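You operate a simulated robot arm through the tools that you are given. There is no shell and no other tool. Be economical: measure what you need, move in short steps, check, and stop when the job is done.

The job below is to be done with a simulated robot arm. You get a single attempt, and the scene is never put back.

Task
Key the card's order into the red band keypad, then press Enter.
Fine: each key once, no other key; leave the other keypad alone.

Only the result counts: the job must be done as asked and must still hold three seconds after the hand-in. Knocking over, shifting, dropping, spilling or breaking anything else fails it.

Robot
A 7-joint arm with a two-finger parallel gripper, fixed in place. Base frame: the origin is at the foot of the arm, x ahead of it, y to its left, z up. Lengths are in mm, angles in rad, forces in N, time in s.
With the tool pointing down near the work surface it reaches from about 340 to 780 mm from the base axis. Its first joint turns from -2.897 to 2.897 rad. Payload 3.91 kg.
Tool frame: the origin (TCP) lies between the finger pads and is the grasp point; the fingertips stand 30 mm ahead of it; z points along the fingers, y is the line along which they close. The gripper opens to 110 mm. The fingers are 20 mm wide and 10 mm thick; the gripper's body (48 by 112 mm) begins 55 mm behind the TCP.
Orientation is told as [roll, pitch, yaw] about the base's x, y, z axes, in that order, counted from this pose: with the fingers straight down and closing along the base's y, the tool's x points along the base's -x, its y along +y and its z along -z.

Tools
- The arm moves only by the tool nudge_tool. Its argument "series" is a list of rows, each an object (a shift or turn left out is 0, a gripper value left out holds the last) with "xyz": the shift along the base's x, y, z in units of 300 mm (1.0 is 300 mm), a list of three; "delta_rot": the turn, a rotation vector about the base's x, y, z in units of 90 degrees (1.0 is 90 degrees), a list of three; "grip": the opening in per cent of the stroke, from 0 (shut) to 100 (fully open). In form: [{"xyz": [dx, dy, dz], "delta_rot": [ax, ay, az], "grip": grip}, ...]. A call has 1 to 20 rows; each row is the pose to reach, as a shift and turn from the pose commanded when the call began. A call with a number of a shift or a turn outside -1 to 1 is refused whole. Rows are played at 5 a second. More than 50 mm and 0.15 rad between two rows, or a gripper value outside its range, and nothing of the call is played. A pose out of reach is approached as far as the arm can. The call stops where the force on the tool passes 40 N (or 10 N more than at its start, if that is more) or the arm is blocked; 0.2 s more then pass. The fingers move at their own pace (about 153 mm/s each) and stop on an object; they squeeze with about 42 N. The grip force told is the motor's: it shows also when the fingers shut on nothing. Time passes only in rows, and 0.2 s behind the last, so rows that repeat a pose let the fingers close. It gives the time, the measured TCP pose, the force on the tool (base axes), the opening and the grip force at its end, in the units of the frame above (readings bear some noise).
- Cameras (640 x 400 px; columns grow to the right, rows downward): "scene" is fixed at [221.3, 650.6, 1340.1]; the picture's right is [-0.88, -0.48, 0.00], its down [-0.43, 0.79, -0.43] and it looks along [0.21, -0.38, -0.90] (base axes); focal length 214 px, centre (320, 200). "wrist" rides on the gripper at [77, 7, -114] in the tool frame; the picture's right is [-0.09, 1.00, 0.00], its down [-0.80, -0.07, -0.59] and it looks along [-0.59, -0.05, 0.80] (tool axes); focal length 270 px, centre (320, 200). There is no depth. A picture from a camera that has moved, and an enlarged one, comes with that camera's place and axes in the base frame and with its lens.
- get_image(camera): a new picture of that camera. The clock stands still meanwhile.
- lift_body(by): slides the trunk up (or, below 0, down) by that many mm; the arm rides with it, the base frame stays. It gives what a move gives, with no picture.
- enlarge(camera, box): a new picture of the part [left, top, right, bottom] of that camera's present view, enlarged. The clock stands still meanwhile.
- finish_job(): hands the job in; it is judged then, once.

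Work in short steps. Places have to be worked out from the pictures, the camera data and where the tool is seen: move nearer, look again, correct. Check each grasp and each placing, and mend what went wrong. You have 120 turns and 64 pictures in all, those below and enlarged ones among them. Open the gripper and draw the arm clear of the work before you hand the job in, unless the task says otherwise; then end with one line.

The tools are called as a command line: name --argument value ..., lists and objects as JSON in quotes. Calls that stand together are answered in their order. nudge_tool: Moves the arm, as the interface text tells. Its arguments: {"type":"object","properties":{"series":{"type":"array","items":{"type":"object","properties":{"xyz":{"type":"array","items":{"type":"number"}},"delta_rot":{"type":"array","items":{"type":"number"}},"grip":{"type":"number"}}}}},"required":["series"]} The other tools are called the same way: lift_body (by) slides the trunk up or down; get_image (camera) takes a picture; enlarge (camera, box) takes an enlarged picture of a part of a camera's view; finish_job () hands the job in.

At the start:

```text
clock: 0.0
tool_pos: [275.2, 401.9, 1115.4]
ee_rot: [0.001, 0.0, 0.0]
contact_force: [0.0, 0.3, -0.4]
width: 109.8
finger_force: 0.1
trunk travel left (down, up): [-525.0, 85.0]
```

scene: 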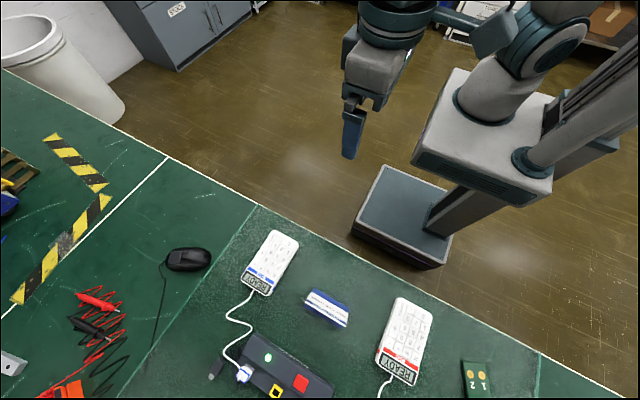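
wrist: 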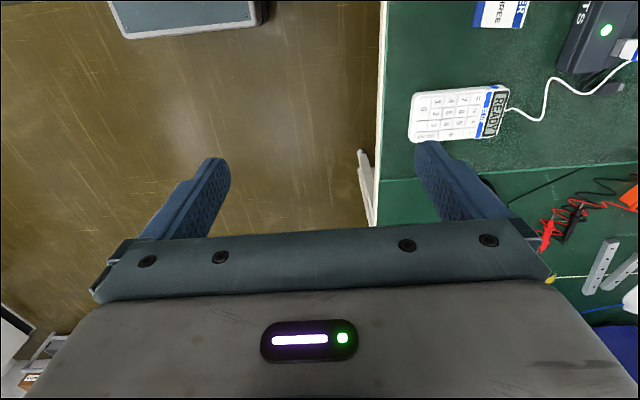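

I'll look closer at the card and the red-band keypad.

enlarge --camera "scene" --box '[290, 275, 370, 335]'

enlarge --camera "scene" --box '[355, 285, 455, 395]'

```text
6.67 times, centred on (330, 305) of scene
camera zoom: at [221.3, 650.6, 1340.1], right [-0.88, -0.48, 0.0], down [-0.43, 0.79, -0.43], along [0.21, -0.38, -0.9], focal length 1430 px, centre (253, -500)
```

zoom: 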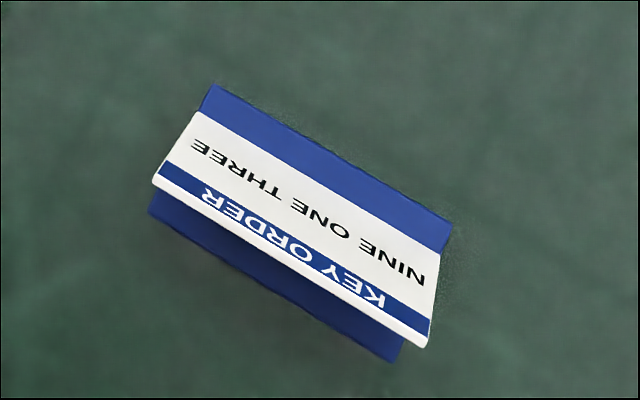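

```text
3.64 times, centred on (405, 340) of scene
camera zoom: at [221.3, 650.6, 1340.1], right [-0.88, -0.48, 0.0], down [-0.43, 0.79, -0.43], along [0.21, -0.38, -0.9], focal length 780 px, centre (11, -309)
```

zoom: 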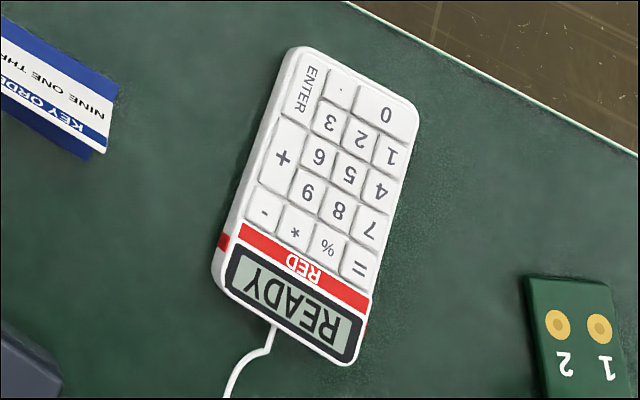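

The order is 9-1-3 then Enter. The keypad appears aligned with the base axes: 9 ≈ (29,623), 1 ≈ (-11,580), 3 ≈ (29,579), Enter ≈ (47,570). I shut the gripper, move above it and yaw 45° so that a corner can later lead as a pointed tip.

nudge_tool --series '[{"xyz": [-0.126, 0.047, -0.055], "delta_rot": [0, 0, 0.0714], "grip": 0}, {"xyz": [-0.252, 0.093, -0.11], "delta_rot": [0, 0, 0.1428]}, {"xyz": [-0.379, 0.14, -0.164], "delta_rot": [0, 0, 0.2142]}, {"xyz": [-0.505, 0.187, -0.219], "delta_rot": [0, 0, 0.2857]}, {"xyz": [-0.631, 0.233, -0.274], "delta_rot": [0, 0, 0.3571]}, {"xyz": [-0.757, 0.28, -0.329], "delta_rot": [0, 0, 0.4285]}, {"xyz": [-0.883, 0.327, -0.383], "delta_rot": [0, 0, 0.5]}, {"xyz": [-0.883, 0.327, -0.383], "delta_rot": [0, 0, 0.5]}]'

get_image --camera "wrist"

get_image --camera "scene"

```text
clock: 1.8
tool_pos: [10.7, 498.0, 997.8]
ee_rot: [0.0, 0.001, 0.785]
contact_force: [-1.1, -0.2, 0.4]
width: 0.0
finger_force: 37.9
trunk travel left (down, up): [-525.0, 85.0]
```

```text
59 pictures are left
camera wrist: at [-47.1, 449.9, 1113.0], right [-0.64, 0.77, 0.0], down [0.62, 0.52, 0.59], along [0.46, 0.38, -0.8], focal length 270 px, centre (320, 200)
```

wrist: 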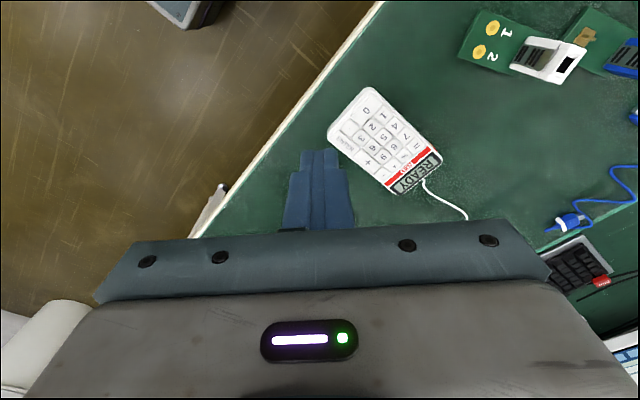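

```text
58 pictures are left
```

scene: 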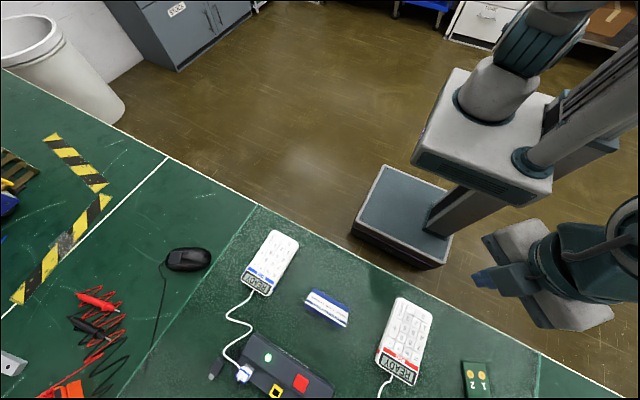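

The wrist camera now sees the keypad; an enlarged view lets me triangulate key positions and heights.

enlarge --camera "wrist" --box '[280, 80, 450, 230]'

enlarge --camera "scene" --box '[375, 292, 440, 357]'

```text
2.67 times, centred on (365, 155) of wrist
camera zoom: at [-47.1, 449.9, 1113.0], right [-0.64, 0.77, 0.0], down [0.62, 0.52, 0.59], along [0.46, 0.38, -0.8], focal length 721 px, centre (200, 320)
```

zoom: 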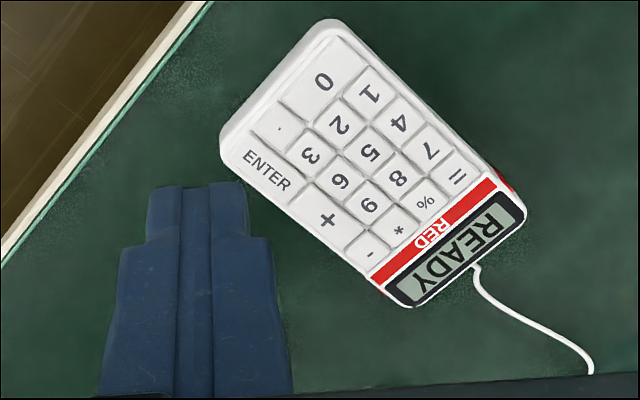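

```text
6.15 times, centred on (408, 324) of scene
camera zoom: at [221.3, 650.6, 1340.1], right [-0.88, -0.48, 0.0], down [-0.43, 0.79, -0.43], along [0.21, -0.38, -0.9], focal length 1320 px, centre (-218, -566)
```

zoom: 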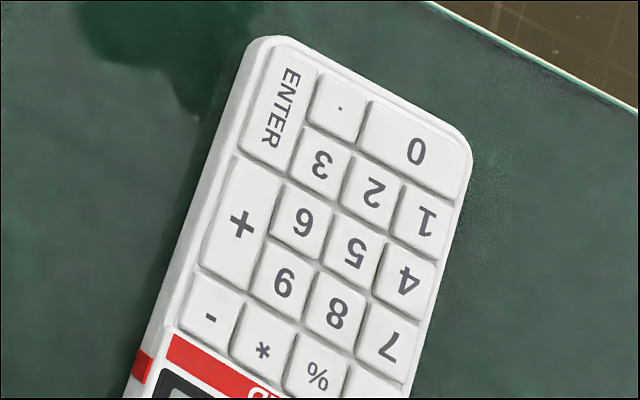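

Triangulated key tops at z ≈ 783: 9 (31.4,625.7), 1 (-7.5,583), 3 (31.4,583), Enter (50.5,572.6), with about a 20 mm pitch. I tilt 0.6 rad about x so that a corner leads, and hover about 40 mm above 9.

nudge_tool --series '[{"xyz": [0.014, 0.082, -0.093], "delta_rot": [0.0764, 0, 0]}, {"xyz": [0.028, 0.163, -0.187], "delta_rot": [0.1528, 0, 0]}, {"xyz": [0.041, 0.245, -0.28], "delta_rot": [0.2292, 0, 0]}, {"xyz": [0.055, 0.326, -0.374], "delta_rot": [0.3056, 0, 0]}, {"xyz": [0.069, 0.408, -0.467], "delta_rot": [0.382, 0, 0]}, {"xyz": [0.069, 0.408, -0.467], "delta_rot": [0.382, 0, 0]}]'

get_image --camera "wrist"

enlarge --camera "scene" --box '[355, 285, 455, 385]'

```text
clock: 3.2
tool_pos: [33.5, 621.4, 859.7]
ee_rot: [0.452, -0.412, 0.69]
contact_force: [-0.1, 0.2, -0.4]
width: 0.0
finger_force: 37.2
trunk travel left (down, up): [-525.0, 85.0]
```

```text
55 pictures are left
camera wrist: at [-25.9, 517.0, 926.6], right [-0.64, 0.63, 0.43], down [0.62, 0.09, 0.78], along [0.46, 0.77, -0.45], focal length 270 px, centre (320, 200)
```

wrist: 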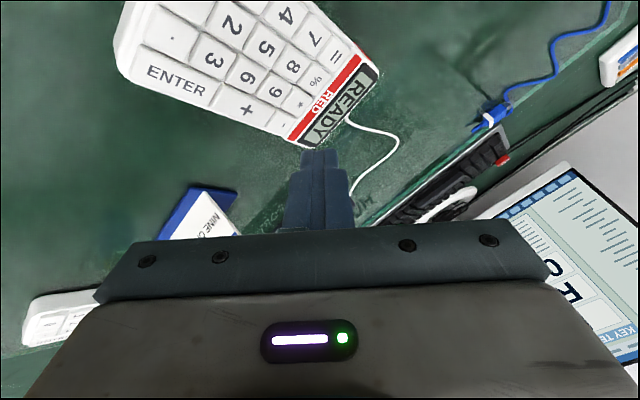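

```text
4.00 times, centred on (405, 335) of scene
camera zoom: at [221.3, 650.6, 1340.1], right [-0.88, -0.48, 0.0], down [-0.43, 0.79, -0.43], along [0.21, -0.38, -0.9], focal length 858 px, centre (-20, -340)
```

zoom: 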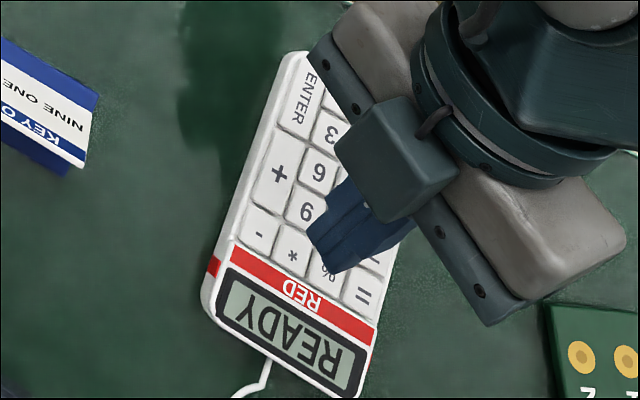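

I check the fingertip shape to locate its leading corner.

enlarge --camera "wrist" --box '[270, 110, 370, 240]'

enlarge --camera "scene" --box '[390, 320, 430, 360]'

```text
3.08 times, centred on (320, 175) of wrist
camera zoom: at [-25.9, 517.0, 926.6], right [-0.64, 0.63, 0.43], down [0.62, 0.09, 0.78], along [0.46, 0.77, -0.45], focal length 832 px, centre (320, 277)
```

zoom: 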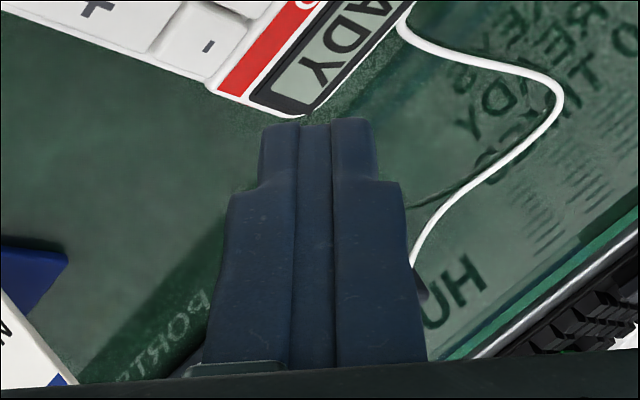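

```text
10.00 times, centred on (410, 340) of scene
camera zoom: at [221.3, 650.6, 1340.1], right [-0.88, -0.48, 0.0], down [-0.43, 0.79, -0.43], along [0.21, -0.38, -0.9], focal length 2145 px, centre (-580, -1200)
```

zoom: 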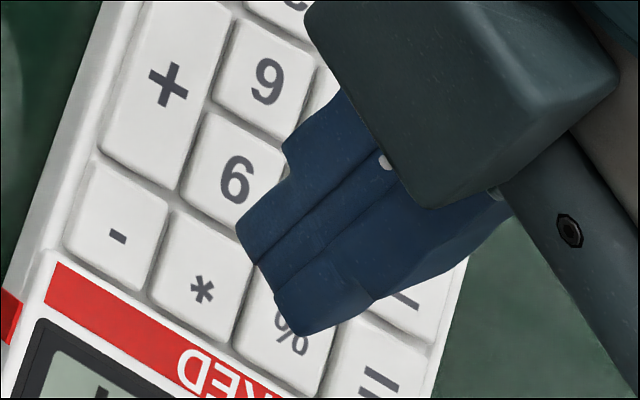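

The leading corner matches the expected spot, rounded by 1–2 mm. I lower 30 mm over 9 and check.

nudge_tool --series '[{"xyz": [-0.001, -0.004, -0.05]}, {"xyz": [-0.001, -0.004, -0.1]}, {"xyz": [-0.001, -0.004, -0.1]}, {"xyz": [-0.001, -0.004, -0.1]}]'

enlarge --camera "wrist" --box '[220, 20, 420, 180]'

enlarge --camera "scene" --box '[380, 310, 430, 360]'

```text
clock: 4.2
tool_pos: [32.8, 620.9, 830.9]
ee_rot: [0.451, -0.411, 0.692]
contact_force: [-0.9, -0.3, 0.4]
width: 0.1
finger_force: 37.8
trunk travel left (down, up): [-525.0, 85.0]
```

```text
2.50 times, centred on (320, 100) of wrist
camera zoom: at [-26.1, 515.7, 897.1], right [-0.64, 0.63, 0.43], down [0.62, 0.09, 0.78], along [0.46, 0.77, -0.45], focal length 676 px, centre (320, 450)
```

zoom: 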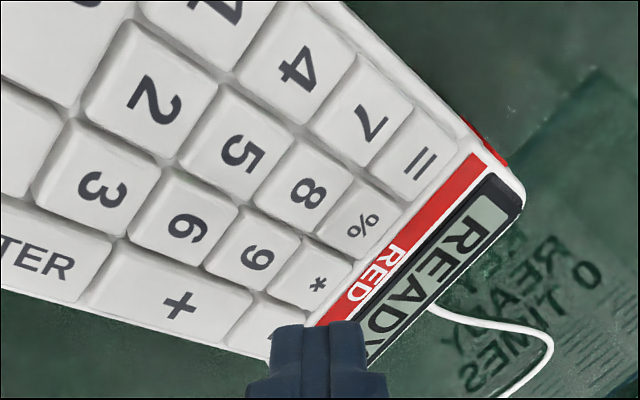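

```text
8.00 times, centred on (405, 335) of scene
camera zoom: at [221.3, 650.6, 1340.1], right [-0.88, -0.48, 0.0], down [-0.43, 0.79, -0.43], along [0.21, -0.38, -0.9], focal length 1716 px, centre (-360, -880)
```

zoom: 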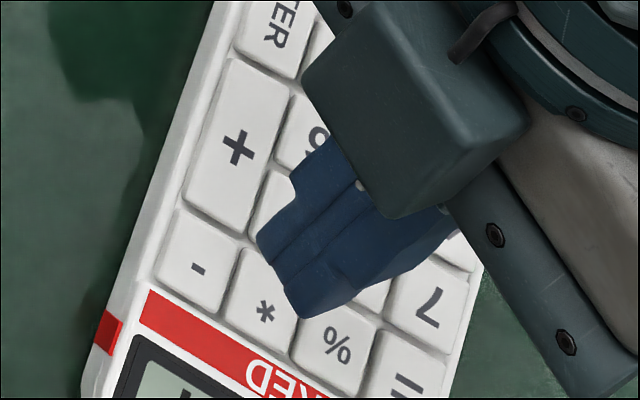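

The fingertip corner is at about (33.3,626.3,799.5) and key 9's centre at about (30.8,625.5,782). I shift x by -2.5 mm and go down 14 mm in small steps.

nudge_tool --series '[{"xyz": [-0.008, -0.002, -0.0]}, {"xyz": [-0.008, -0.002, -0.0233]}, {"xyz": [-0.008, -0.002, -0.04]}, {"xyz": [-0.008, -0.002, -0.0467]}, {"xyz": [-0.008, -0.002, -0.0467]}]'

enlarge --camera "scene" --box '[370, 310, 430, 390]'

enlarge --camera "wrist" --box '[260, 80, 380, 180]'

```text
clock: 5.4
tool_pos: [28.3, 621.4, 815.6]
ee_rot: [0.449, -0.409, 0.688]
contact_force: [0.1, -0.1, 0.5]
width: 0.0
finger_force: 37.8
trunk travel left (down, up): [-525.0, 85.0]
```

```text
5.00 times, centred on (400, 350) of scene
camera zoom: at [221.3, 650.6, 1340.1], right [-0.88, -0.48, 0.0], down [-0.43, 0.79, -0.43], along [0.21, -0.38, -0.9], focal length 1072 px, centre (-80, -550)
```

zoom: 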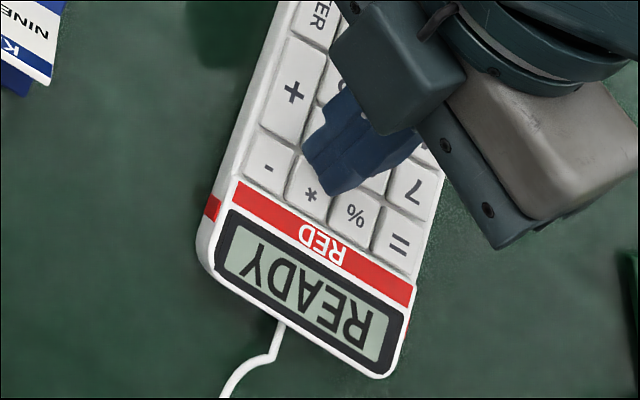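

```text
4.00 times, centred on (320, 130) of wrist
camera zoom: at [-29.4, 515.6, 882.6], right [-0.64, 0.63, 0.43], down [0.62, 0.09, 0.78], along [0.46, 0.77, -0.45], focal length 1081 px, centre (320, 480)
```

zoom: 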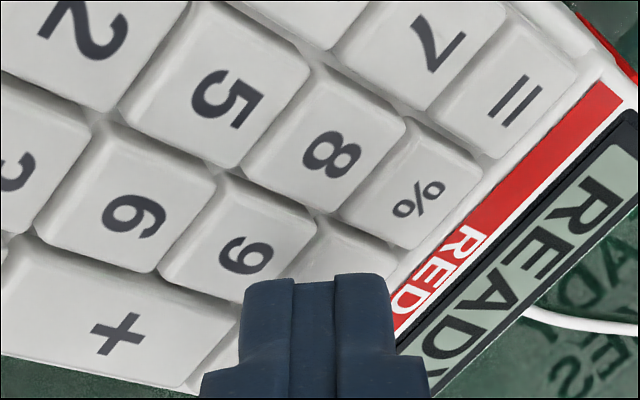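

No contact yet. The wrist view shows the corner about 4 mm too far in +x and 2 mm in +y from the centre of 9; I correct this and go 2 mm lower.

nudge_tool --series '[{"xyz": [-0.012, -0.008, 0]}, {"xyz": [-0.012, -0.008, -0.0067]}, {"xyz": [-0.012, -0.008, -0.0067]}]'

enlarge --camera "wrist" --box '[260, 80, 380, 180]'

enlarge --camera "scene" --box '[370, 310, 430, 390]'

```text
clock: 6.2
tool_pos: [25.5, 616.8, 813.4]
ee_rot: [0.451, -0.41, 0.69]
contact_force: [0.4, -0.1, -0.2]
width: 0.0
finger_force: 37.3
trunk travel left (down, up): [-525.0, 85.0]
```

```text
4.00 times, centred on (320, 130) of wrist
camera zoom: at [-33.0, 512.3, 880.0], right [-0.64, 0.63, 0.43], down [0.62, 0.09, 0.78], along [0.46, 0.77, -0.45], focal length 1081 px, centre (320, 480)
```

zoom: 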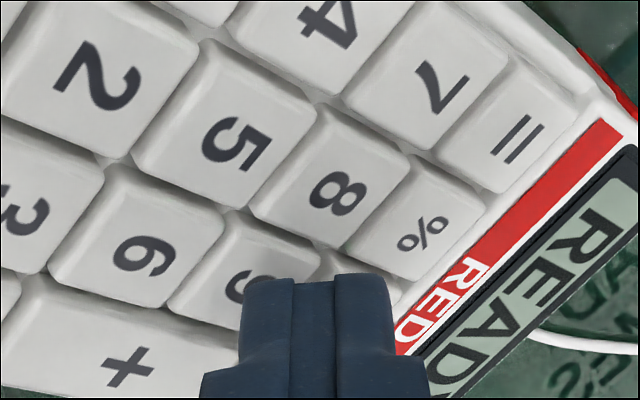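

```text
5.00 times, centred on (400, 350) of scene
camera zoom: at [221.3, 650.6, 1340.1], right [-0.88, -0.48, 0.0], down [-0.43, 0.79, -0.43], along [0.21, -0.38, -0.9], focal length 1072 px, centre (-80, -550)
```

zoom: 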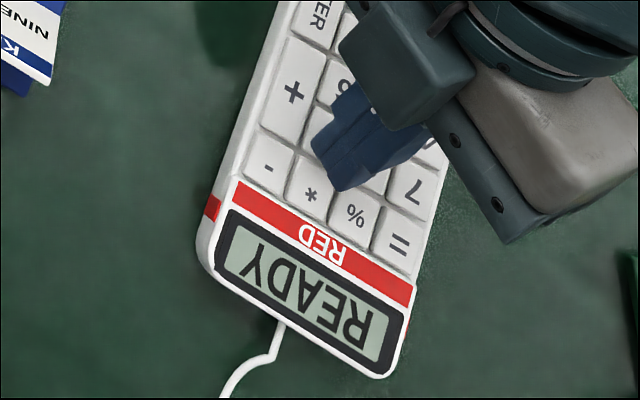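

The corner is now over the 9 with a few mm left. I step down 3 mm and watch the force.

nudge_tool --series '[{"xyz": [0, 0, -0.0033]}, {"xyz": [0, 0, -0.0067]}, {"xyz": [0, 0, -0.01]}]'

enlarge --camera "wrist" --box '[260, 80, 380, 180]'

enlarge --camera "scene" --box '[370, 310, 430, 390]'

```text
clock: 7.0
tool_pos: [24.2, 617.2, 809.7]
ee_rot: [0.451, -0.41, 0.69]
contact_force: [0.1, -0.1, 0.9]
width: 0.0
finger_force: 37.4
trunk travel left (down, up): [-525.0, 85.0]
```

```text
4.00 times, centred on (320, 130) of wrist
camera zoom: at [-33.9, 512.5, 877.8], right [-0.64, 0.63, 0.43], down [0.62, 0.09, 0.78], along [0.46, 0.77, -0.45], focal length 1081 px, centre (320, 480)
```

zoom: 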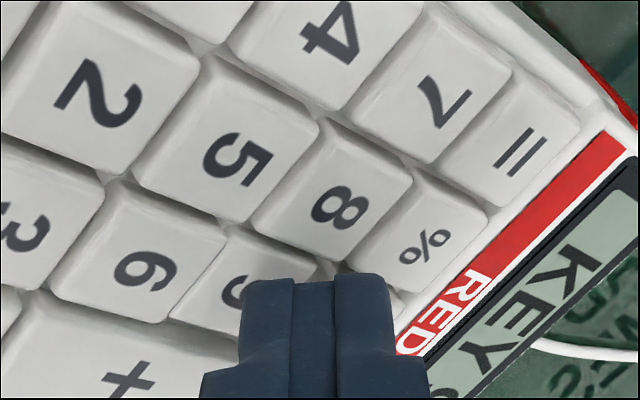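

```text
5.00 times, centred on (400, 350) of scene
camera zoom: at [221.3, 650.6, 1340.1], right [-0.88, -0.48, 0.0], down [-0.43, 0.79, -0.43], along [0.21, -0.38, -0.9], focal length 1072 px, centre (-80, -550)
```

zoom: 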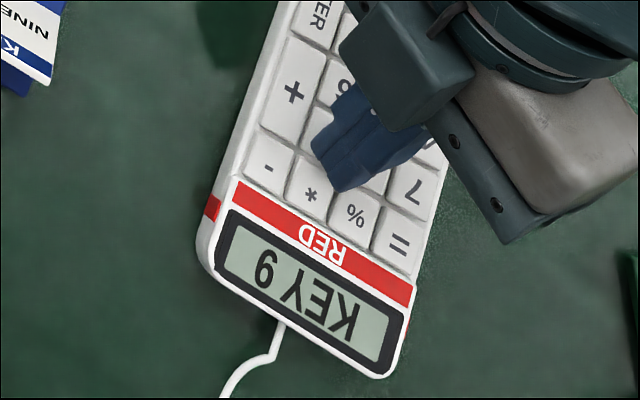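

The display shows "KEY 9". I lift, shift (-39,-42.6) to key 1 and stop about 4 mm above press depth to check.

nudge_tool --series '[{"xyz": [0, 0, 0.04]}, {"xyz": [0, 0, 0.08]}, {"xyz": [-0.065, -0.071, 0.08]}, {"xyz": [-0.13, -0.142, 0.08]}, {"xyz": [-0.13, -0.142, 0.05]}, {"xyz": [-0.13, -0.142, 0.02]}, {"xyz": [-0.13, -0.142, 0.02]}]'

enlarge --camera "wrist" --box '[260, 80, 380, 180]'

enlarge --camera "scene" --box '[370, 290, 450, 390]'

```text
clock: 8.6
tool_pos: [-15.4, 576.3, 818.1]
ee_rot: [0.45, -0.41, 0.69]
contact_force: [0.8, -0.2, -0.9]
width: 0.0
finger_force: 38.0
trunk travel left (down, up): [-525.0, 85.0]
```

```text
4.00 times, centred on (320, 130) of wrist
camera zoom: at [-73.7, 471.1, 885.3], right [-0.64, 0.63, 0.43], down [0.62, 0.09, 0.78], along [0.46, 0.77, -0.45], focal length 1081 px, centre (320, 480)
```

zoom: 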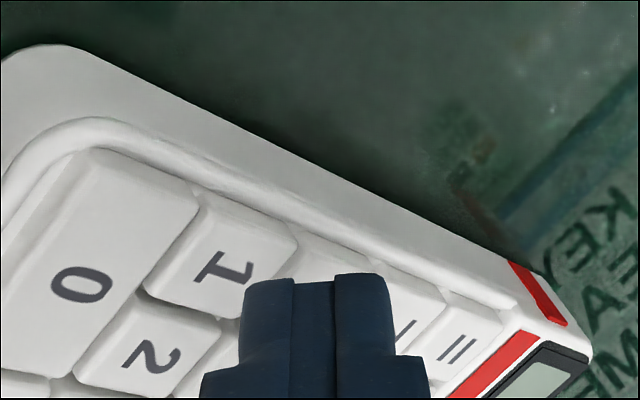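

```text
4.00 times, centred on (410, 340) of scene
camera zoom: at [221.3, 650.6, 1340.1], right [-0.88, -0.48, 0.0], down [-0.43, 0.79, -0.43], along [0.21, -0.38, -0.9], focal length 858 px, centre (-40, -360)
```

zoom: 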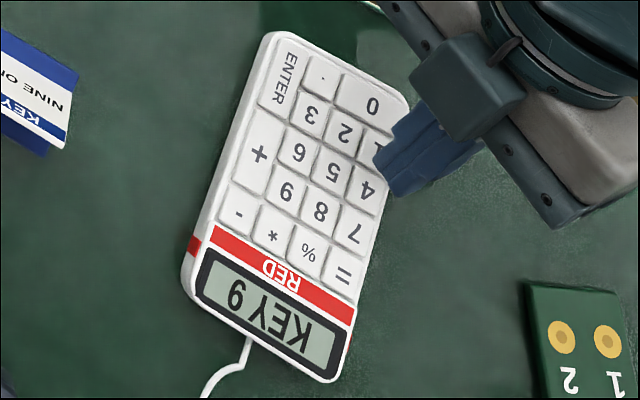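

The corner projects to within 2 mm of key 1's centre. I nudge x +1.5 mm and press by 6 mm.

nudge_tool --series '[{"xyz": [0.005, 0, 0]}, {"xyz": [0.005, 0, -0.01]}, {"xyz": [0.005, 0, -0.0133]}, {"xyz": [0.005, 0, -0.0167]}, {"xyz": [0.005, 0, -0.02]}]'

enlarge --camera "wrist" --box '[260, 80, 380, 180]'

enlarge --camera "scene" --box '[370, 290, 450, 390]'

```text
clock: 9.8
tool_pos: [-12.2, 575.6, 809.8]
ee_rot: [0.45, -0.41, 0.69]
contact_force: [0.7, 1.1, 0.7]
width: 0.2
finger_force: 37.1
trunk travel left (down, up): [-525.0, 85.0]
```

```text
4.00 times, centred on (320, 130) of wrist
camera zoom: at [-71.5, 470.3, 877.4], right [-0.64, 0.63, 0.43], down [0.62, 0.09, 0.78], along [0.46, 0.77, -0.45], focal length 1081 px, centre (320, 480)
```

zoom: 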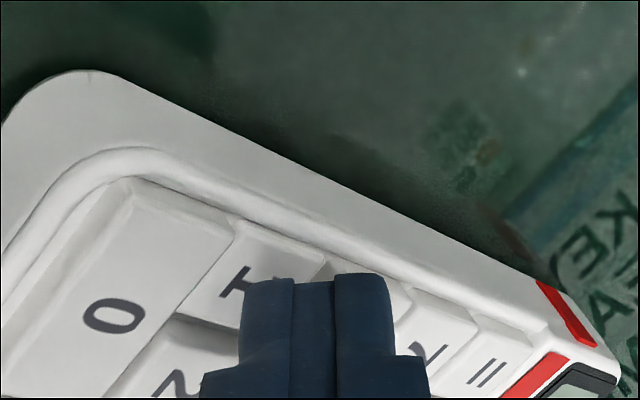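

```text
4.00 times, centred on (410, 340) of scene
camera zoom: at [221.3, 650.6, 1340.1], right [-0.88, -0.48, 0.0], down [-0.43, 0.79, -0.43], along [0.21, -0.38, -0.9], focal length 858 px, centre (-40, -360)
```

zoom: 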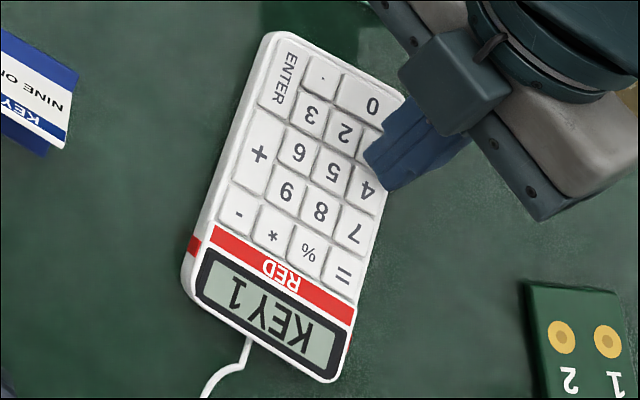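

"KEY 1" registered. Next I lift, move +38.5 mm in x to key 3 and hover.

nudge_tool --series '[{"xyz": [0, 0, 0.04]}, {"xyz": [0, 0, 0.08]}, {"xyz": [0.064, 0, 0.08]}, {"xyz": [0.128, 0, 0.08]}, {"xyz": [0.128, 0, 0.05]}, {"xyz": [0.128, 0, 0.02]}, {"xyz": [0.128, 0, 0.02]}]'

enlarge --camera "wrist" --box '[260, 80, 380, 180]'

enlarge --camera "scene" --box '[370, 290, 450, 390]'

```text
clock: 11.4
tool_pos: [24.5, 575.5, 816.5]
ee_rot: [0.449, -0.411, 0.69]
contact_force: [0.0, -0.5, -1.1]
width: 0.3
finger_force: 37.2
trunk travel left (down, up): [-525.0, 85.0]
```

```text
4.00 times, centred on (320, 130) of wrist
camera zoom: at [-33.6, 470.1, 883.8], right [-0.64, 0.63, 0.43], down [0.62, 0.09, 0.78], along [0.46, 0.77, -0.45], focal length 1081 px, centre (320, 480)
```

zoom: 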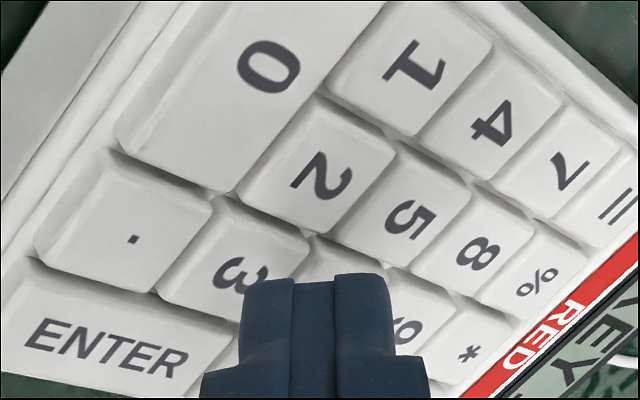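

```text
4.00 times, centred on (410, 340) of scene
camera zoom: at [221.3, 650.6, 1340.1], right [-0.88, -0.48, 0.0], down [-0.43, 0.79, -0.43], along [0.21, -0.38, -0.9], focal length 858 px, centre (-40, -360)
```

zoom: 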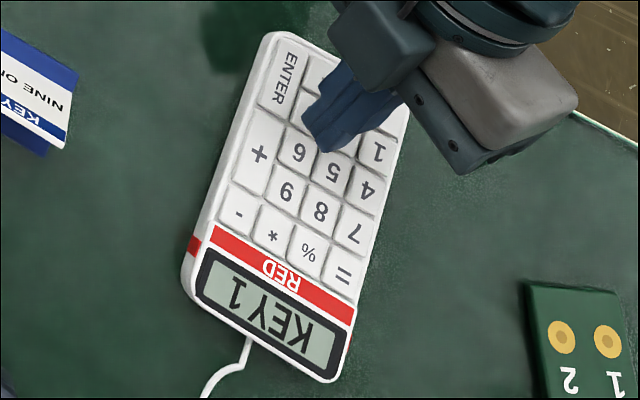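

The geometry is the same as for key 1. I press 3 by 6 mm with a 1 mm x correction.

nudge_tool --series '[{"xyz": [0.0033, 0, 0]}, {"xyz": [0.0033, 0, -0.01]}, {"xyz": [0.0033, 0, -0.0133]}, {"xyz": [0.0033, 0, -0.0167]}, {"xyz": [0.0033, 0, -0.02]}]'

enlarge --camera "scene" --box '[370, 290, 450, 390]'

```text
clock: 12.6
tool_pos: [24.7, 575.5, 811.0]
ee_rot: [0.45, -0.409, 0.691]
contact_force: [-0.1, -1.2, 1.3]
width: 0.2
finger_force: 38.2
trunk travel left (down, up): [-525.0, 85.0]
```

```text
4.00 times, centred on (410, 340) of scene
camera zoom: at [221.3, 650.6, 1340.1], right [-0.88, -0.48, 0.0], down [-0.43, 0.79, -0.43], along [0.21, -0.38, -0.9], focal length 858 px, centre (-40, -360)
```

zoom: 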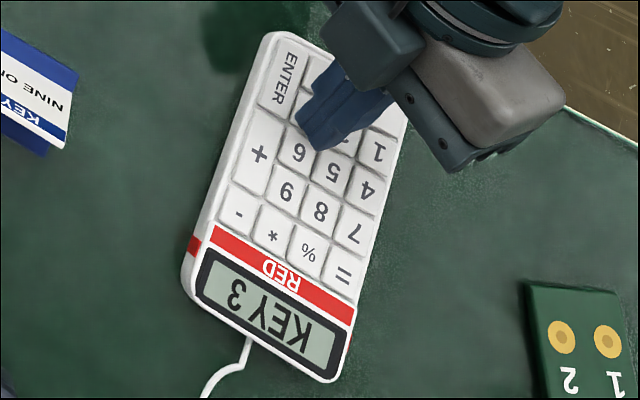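

"KEY 3" registered. Now I lift and move (+19,-10.5) to Enter and hover.

nudge_tool --series '[{"xyz": [0, 0, 0.04]}, {"xyz": [0, 0, 0.08]}, {"xyz": [0.063, -0.035, 0.08]}, {"xyz": [0.063, -0.035, 0.05]}, {"xyz": [0.063, -0.035, 0.02]}, {"xyz": [0.063, -0.035, 0.02]}]'

enlarge --camera "wrist" --box '[260, 80, 380, 180]'

enlarge --camera "scene" --box '[370, 290, 450, 390]'

```text
clock: 14.0
tool_pos: [45.7, 563.0, 815.4]
ee_rot: [0.452, -0.412, 0.689]
contact_force: [-0.2, 0.6, 0.7]
width: 0.1
finger_force: 37.5
trunk travel left (down, up): [-525.0, 85.0]
```

```text
4.00 times, centred on (320, 130) of wrist
camera zoom: at [-12.6, 459.5, 881.9], right [-0.64, 0.63, 0.43], down [0.62, 0.09, 0.78], along [0.46, 0.77, -0.45], focal length 1081 px, centre (320, 480)
```

zoom: 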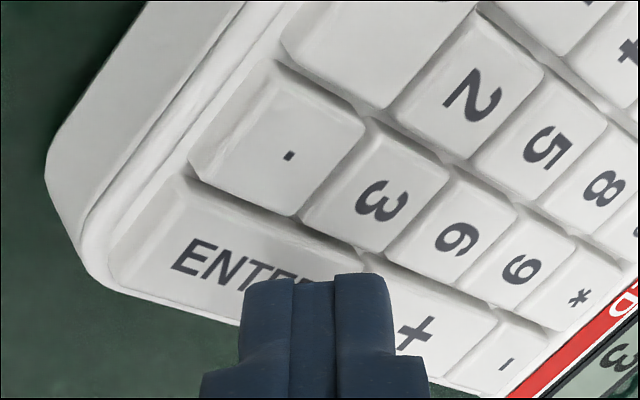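

```text
4.00 times, centred on (410, 340) of scene
camera zoom: at [221.3, 650.6, 1340.1], right [-0.88, -0.48, 0.0], down [-0.43, 0.79, -0.43], along [0.21, -0.38, -0.9], focal length 858 px, centre (-40, -360)
```

zoom: 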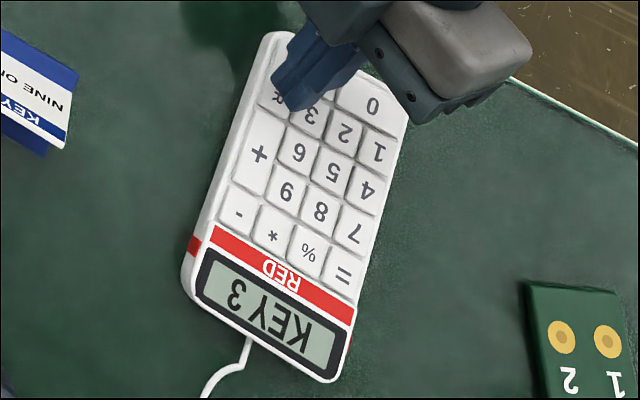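

The corner projects near the middle of Enter; I press by 6 mm.

nudge_tool --series '[{"xyz": [0.0033, 0, 0]}, {"xyz": [0.0033, 0, -0.01]}, {"xyz": [0.0033, 0, -0.0133]}, {"xyz": [0.0033, 0, -0.0167]}, {"xyz": [0.0033, 0, -0.02]}]'

enlarge --camera "scene" --box '[370, 290, 450, 390]'

```text
clock: 15.2
tool_pos: [47.3, 564.1, 811.1]
ee_rot: [0.45, -0.41, 0.689]
contact_force: [-0.6, 0.7, 0.9]
width: 0.0
finger_force: 37.5
trunk travel left (down, up): [-525.0, 85.0]
```

```text
4.00 times, centred on (410, 340) of scene
camera zoom: at [221.3, 650.6, 1340.1], right [-0.88, -0.48, 0.0], down [-0.43, 0.79, -0.43], along [0.21, -0.38, -0.9], focal length 858 px, centre (-40, -360)
```

zoom: 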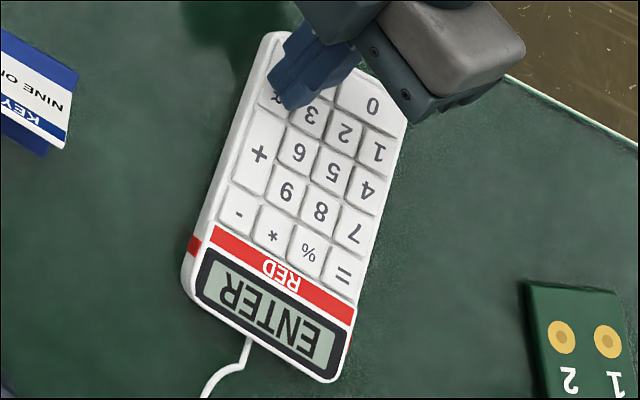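

The display shows "ENTER". I lift straight up, draw back and open the gripper.

nudge_tool --series '[{"xyz": [0, 0, 0.05]}, {"xyz": [0, 0, 0.15]}, {"xyz": [0, 0, 0.3]}, {"xyz": [0, -0.05, 0.44]}, {"xyz": [0, -0.15, 0.5], "grip": 100}, {"xyz": [0, -0.25, 0.5]}, {"xyz": [0, -0.25, 0.5]}, {"xyz": [0, -0.25, 0.5]}]'

get_image --camera "scene"

```text
clock: 17.0
tool_pos: [47.1, 491.1, 959.1]
ee_rot: [0.45, -0.409, 0.689]
contact_force: [0.1, 0.4, -0.8]
width: 109.7
finger_force: 0.0
trunk travel left (down, up): [-525.0, 85.0]
```

```text
33 pictures are left
```

scene: 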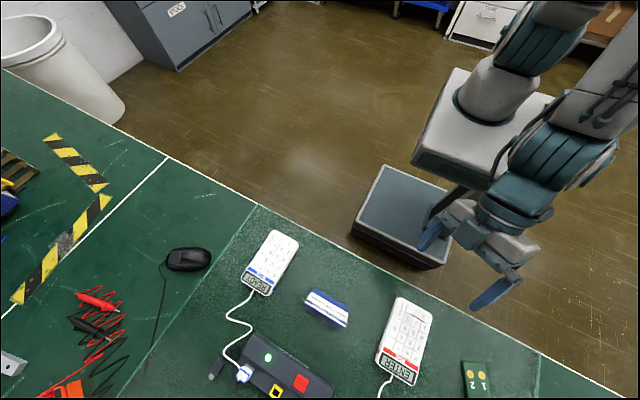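

The arm is clear, the gripper is open and nothing else has moved, so I hand the job in.

finish_job

```text
The job is handed in.
```

I keyed 9, 1, 3 and then Enter on the red band keypad, each once; its display confirmed each key in turn, and the other keypad was not touched.
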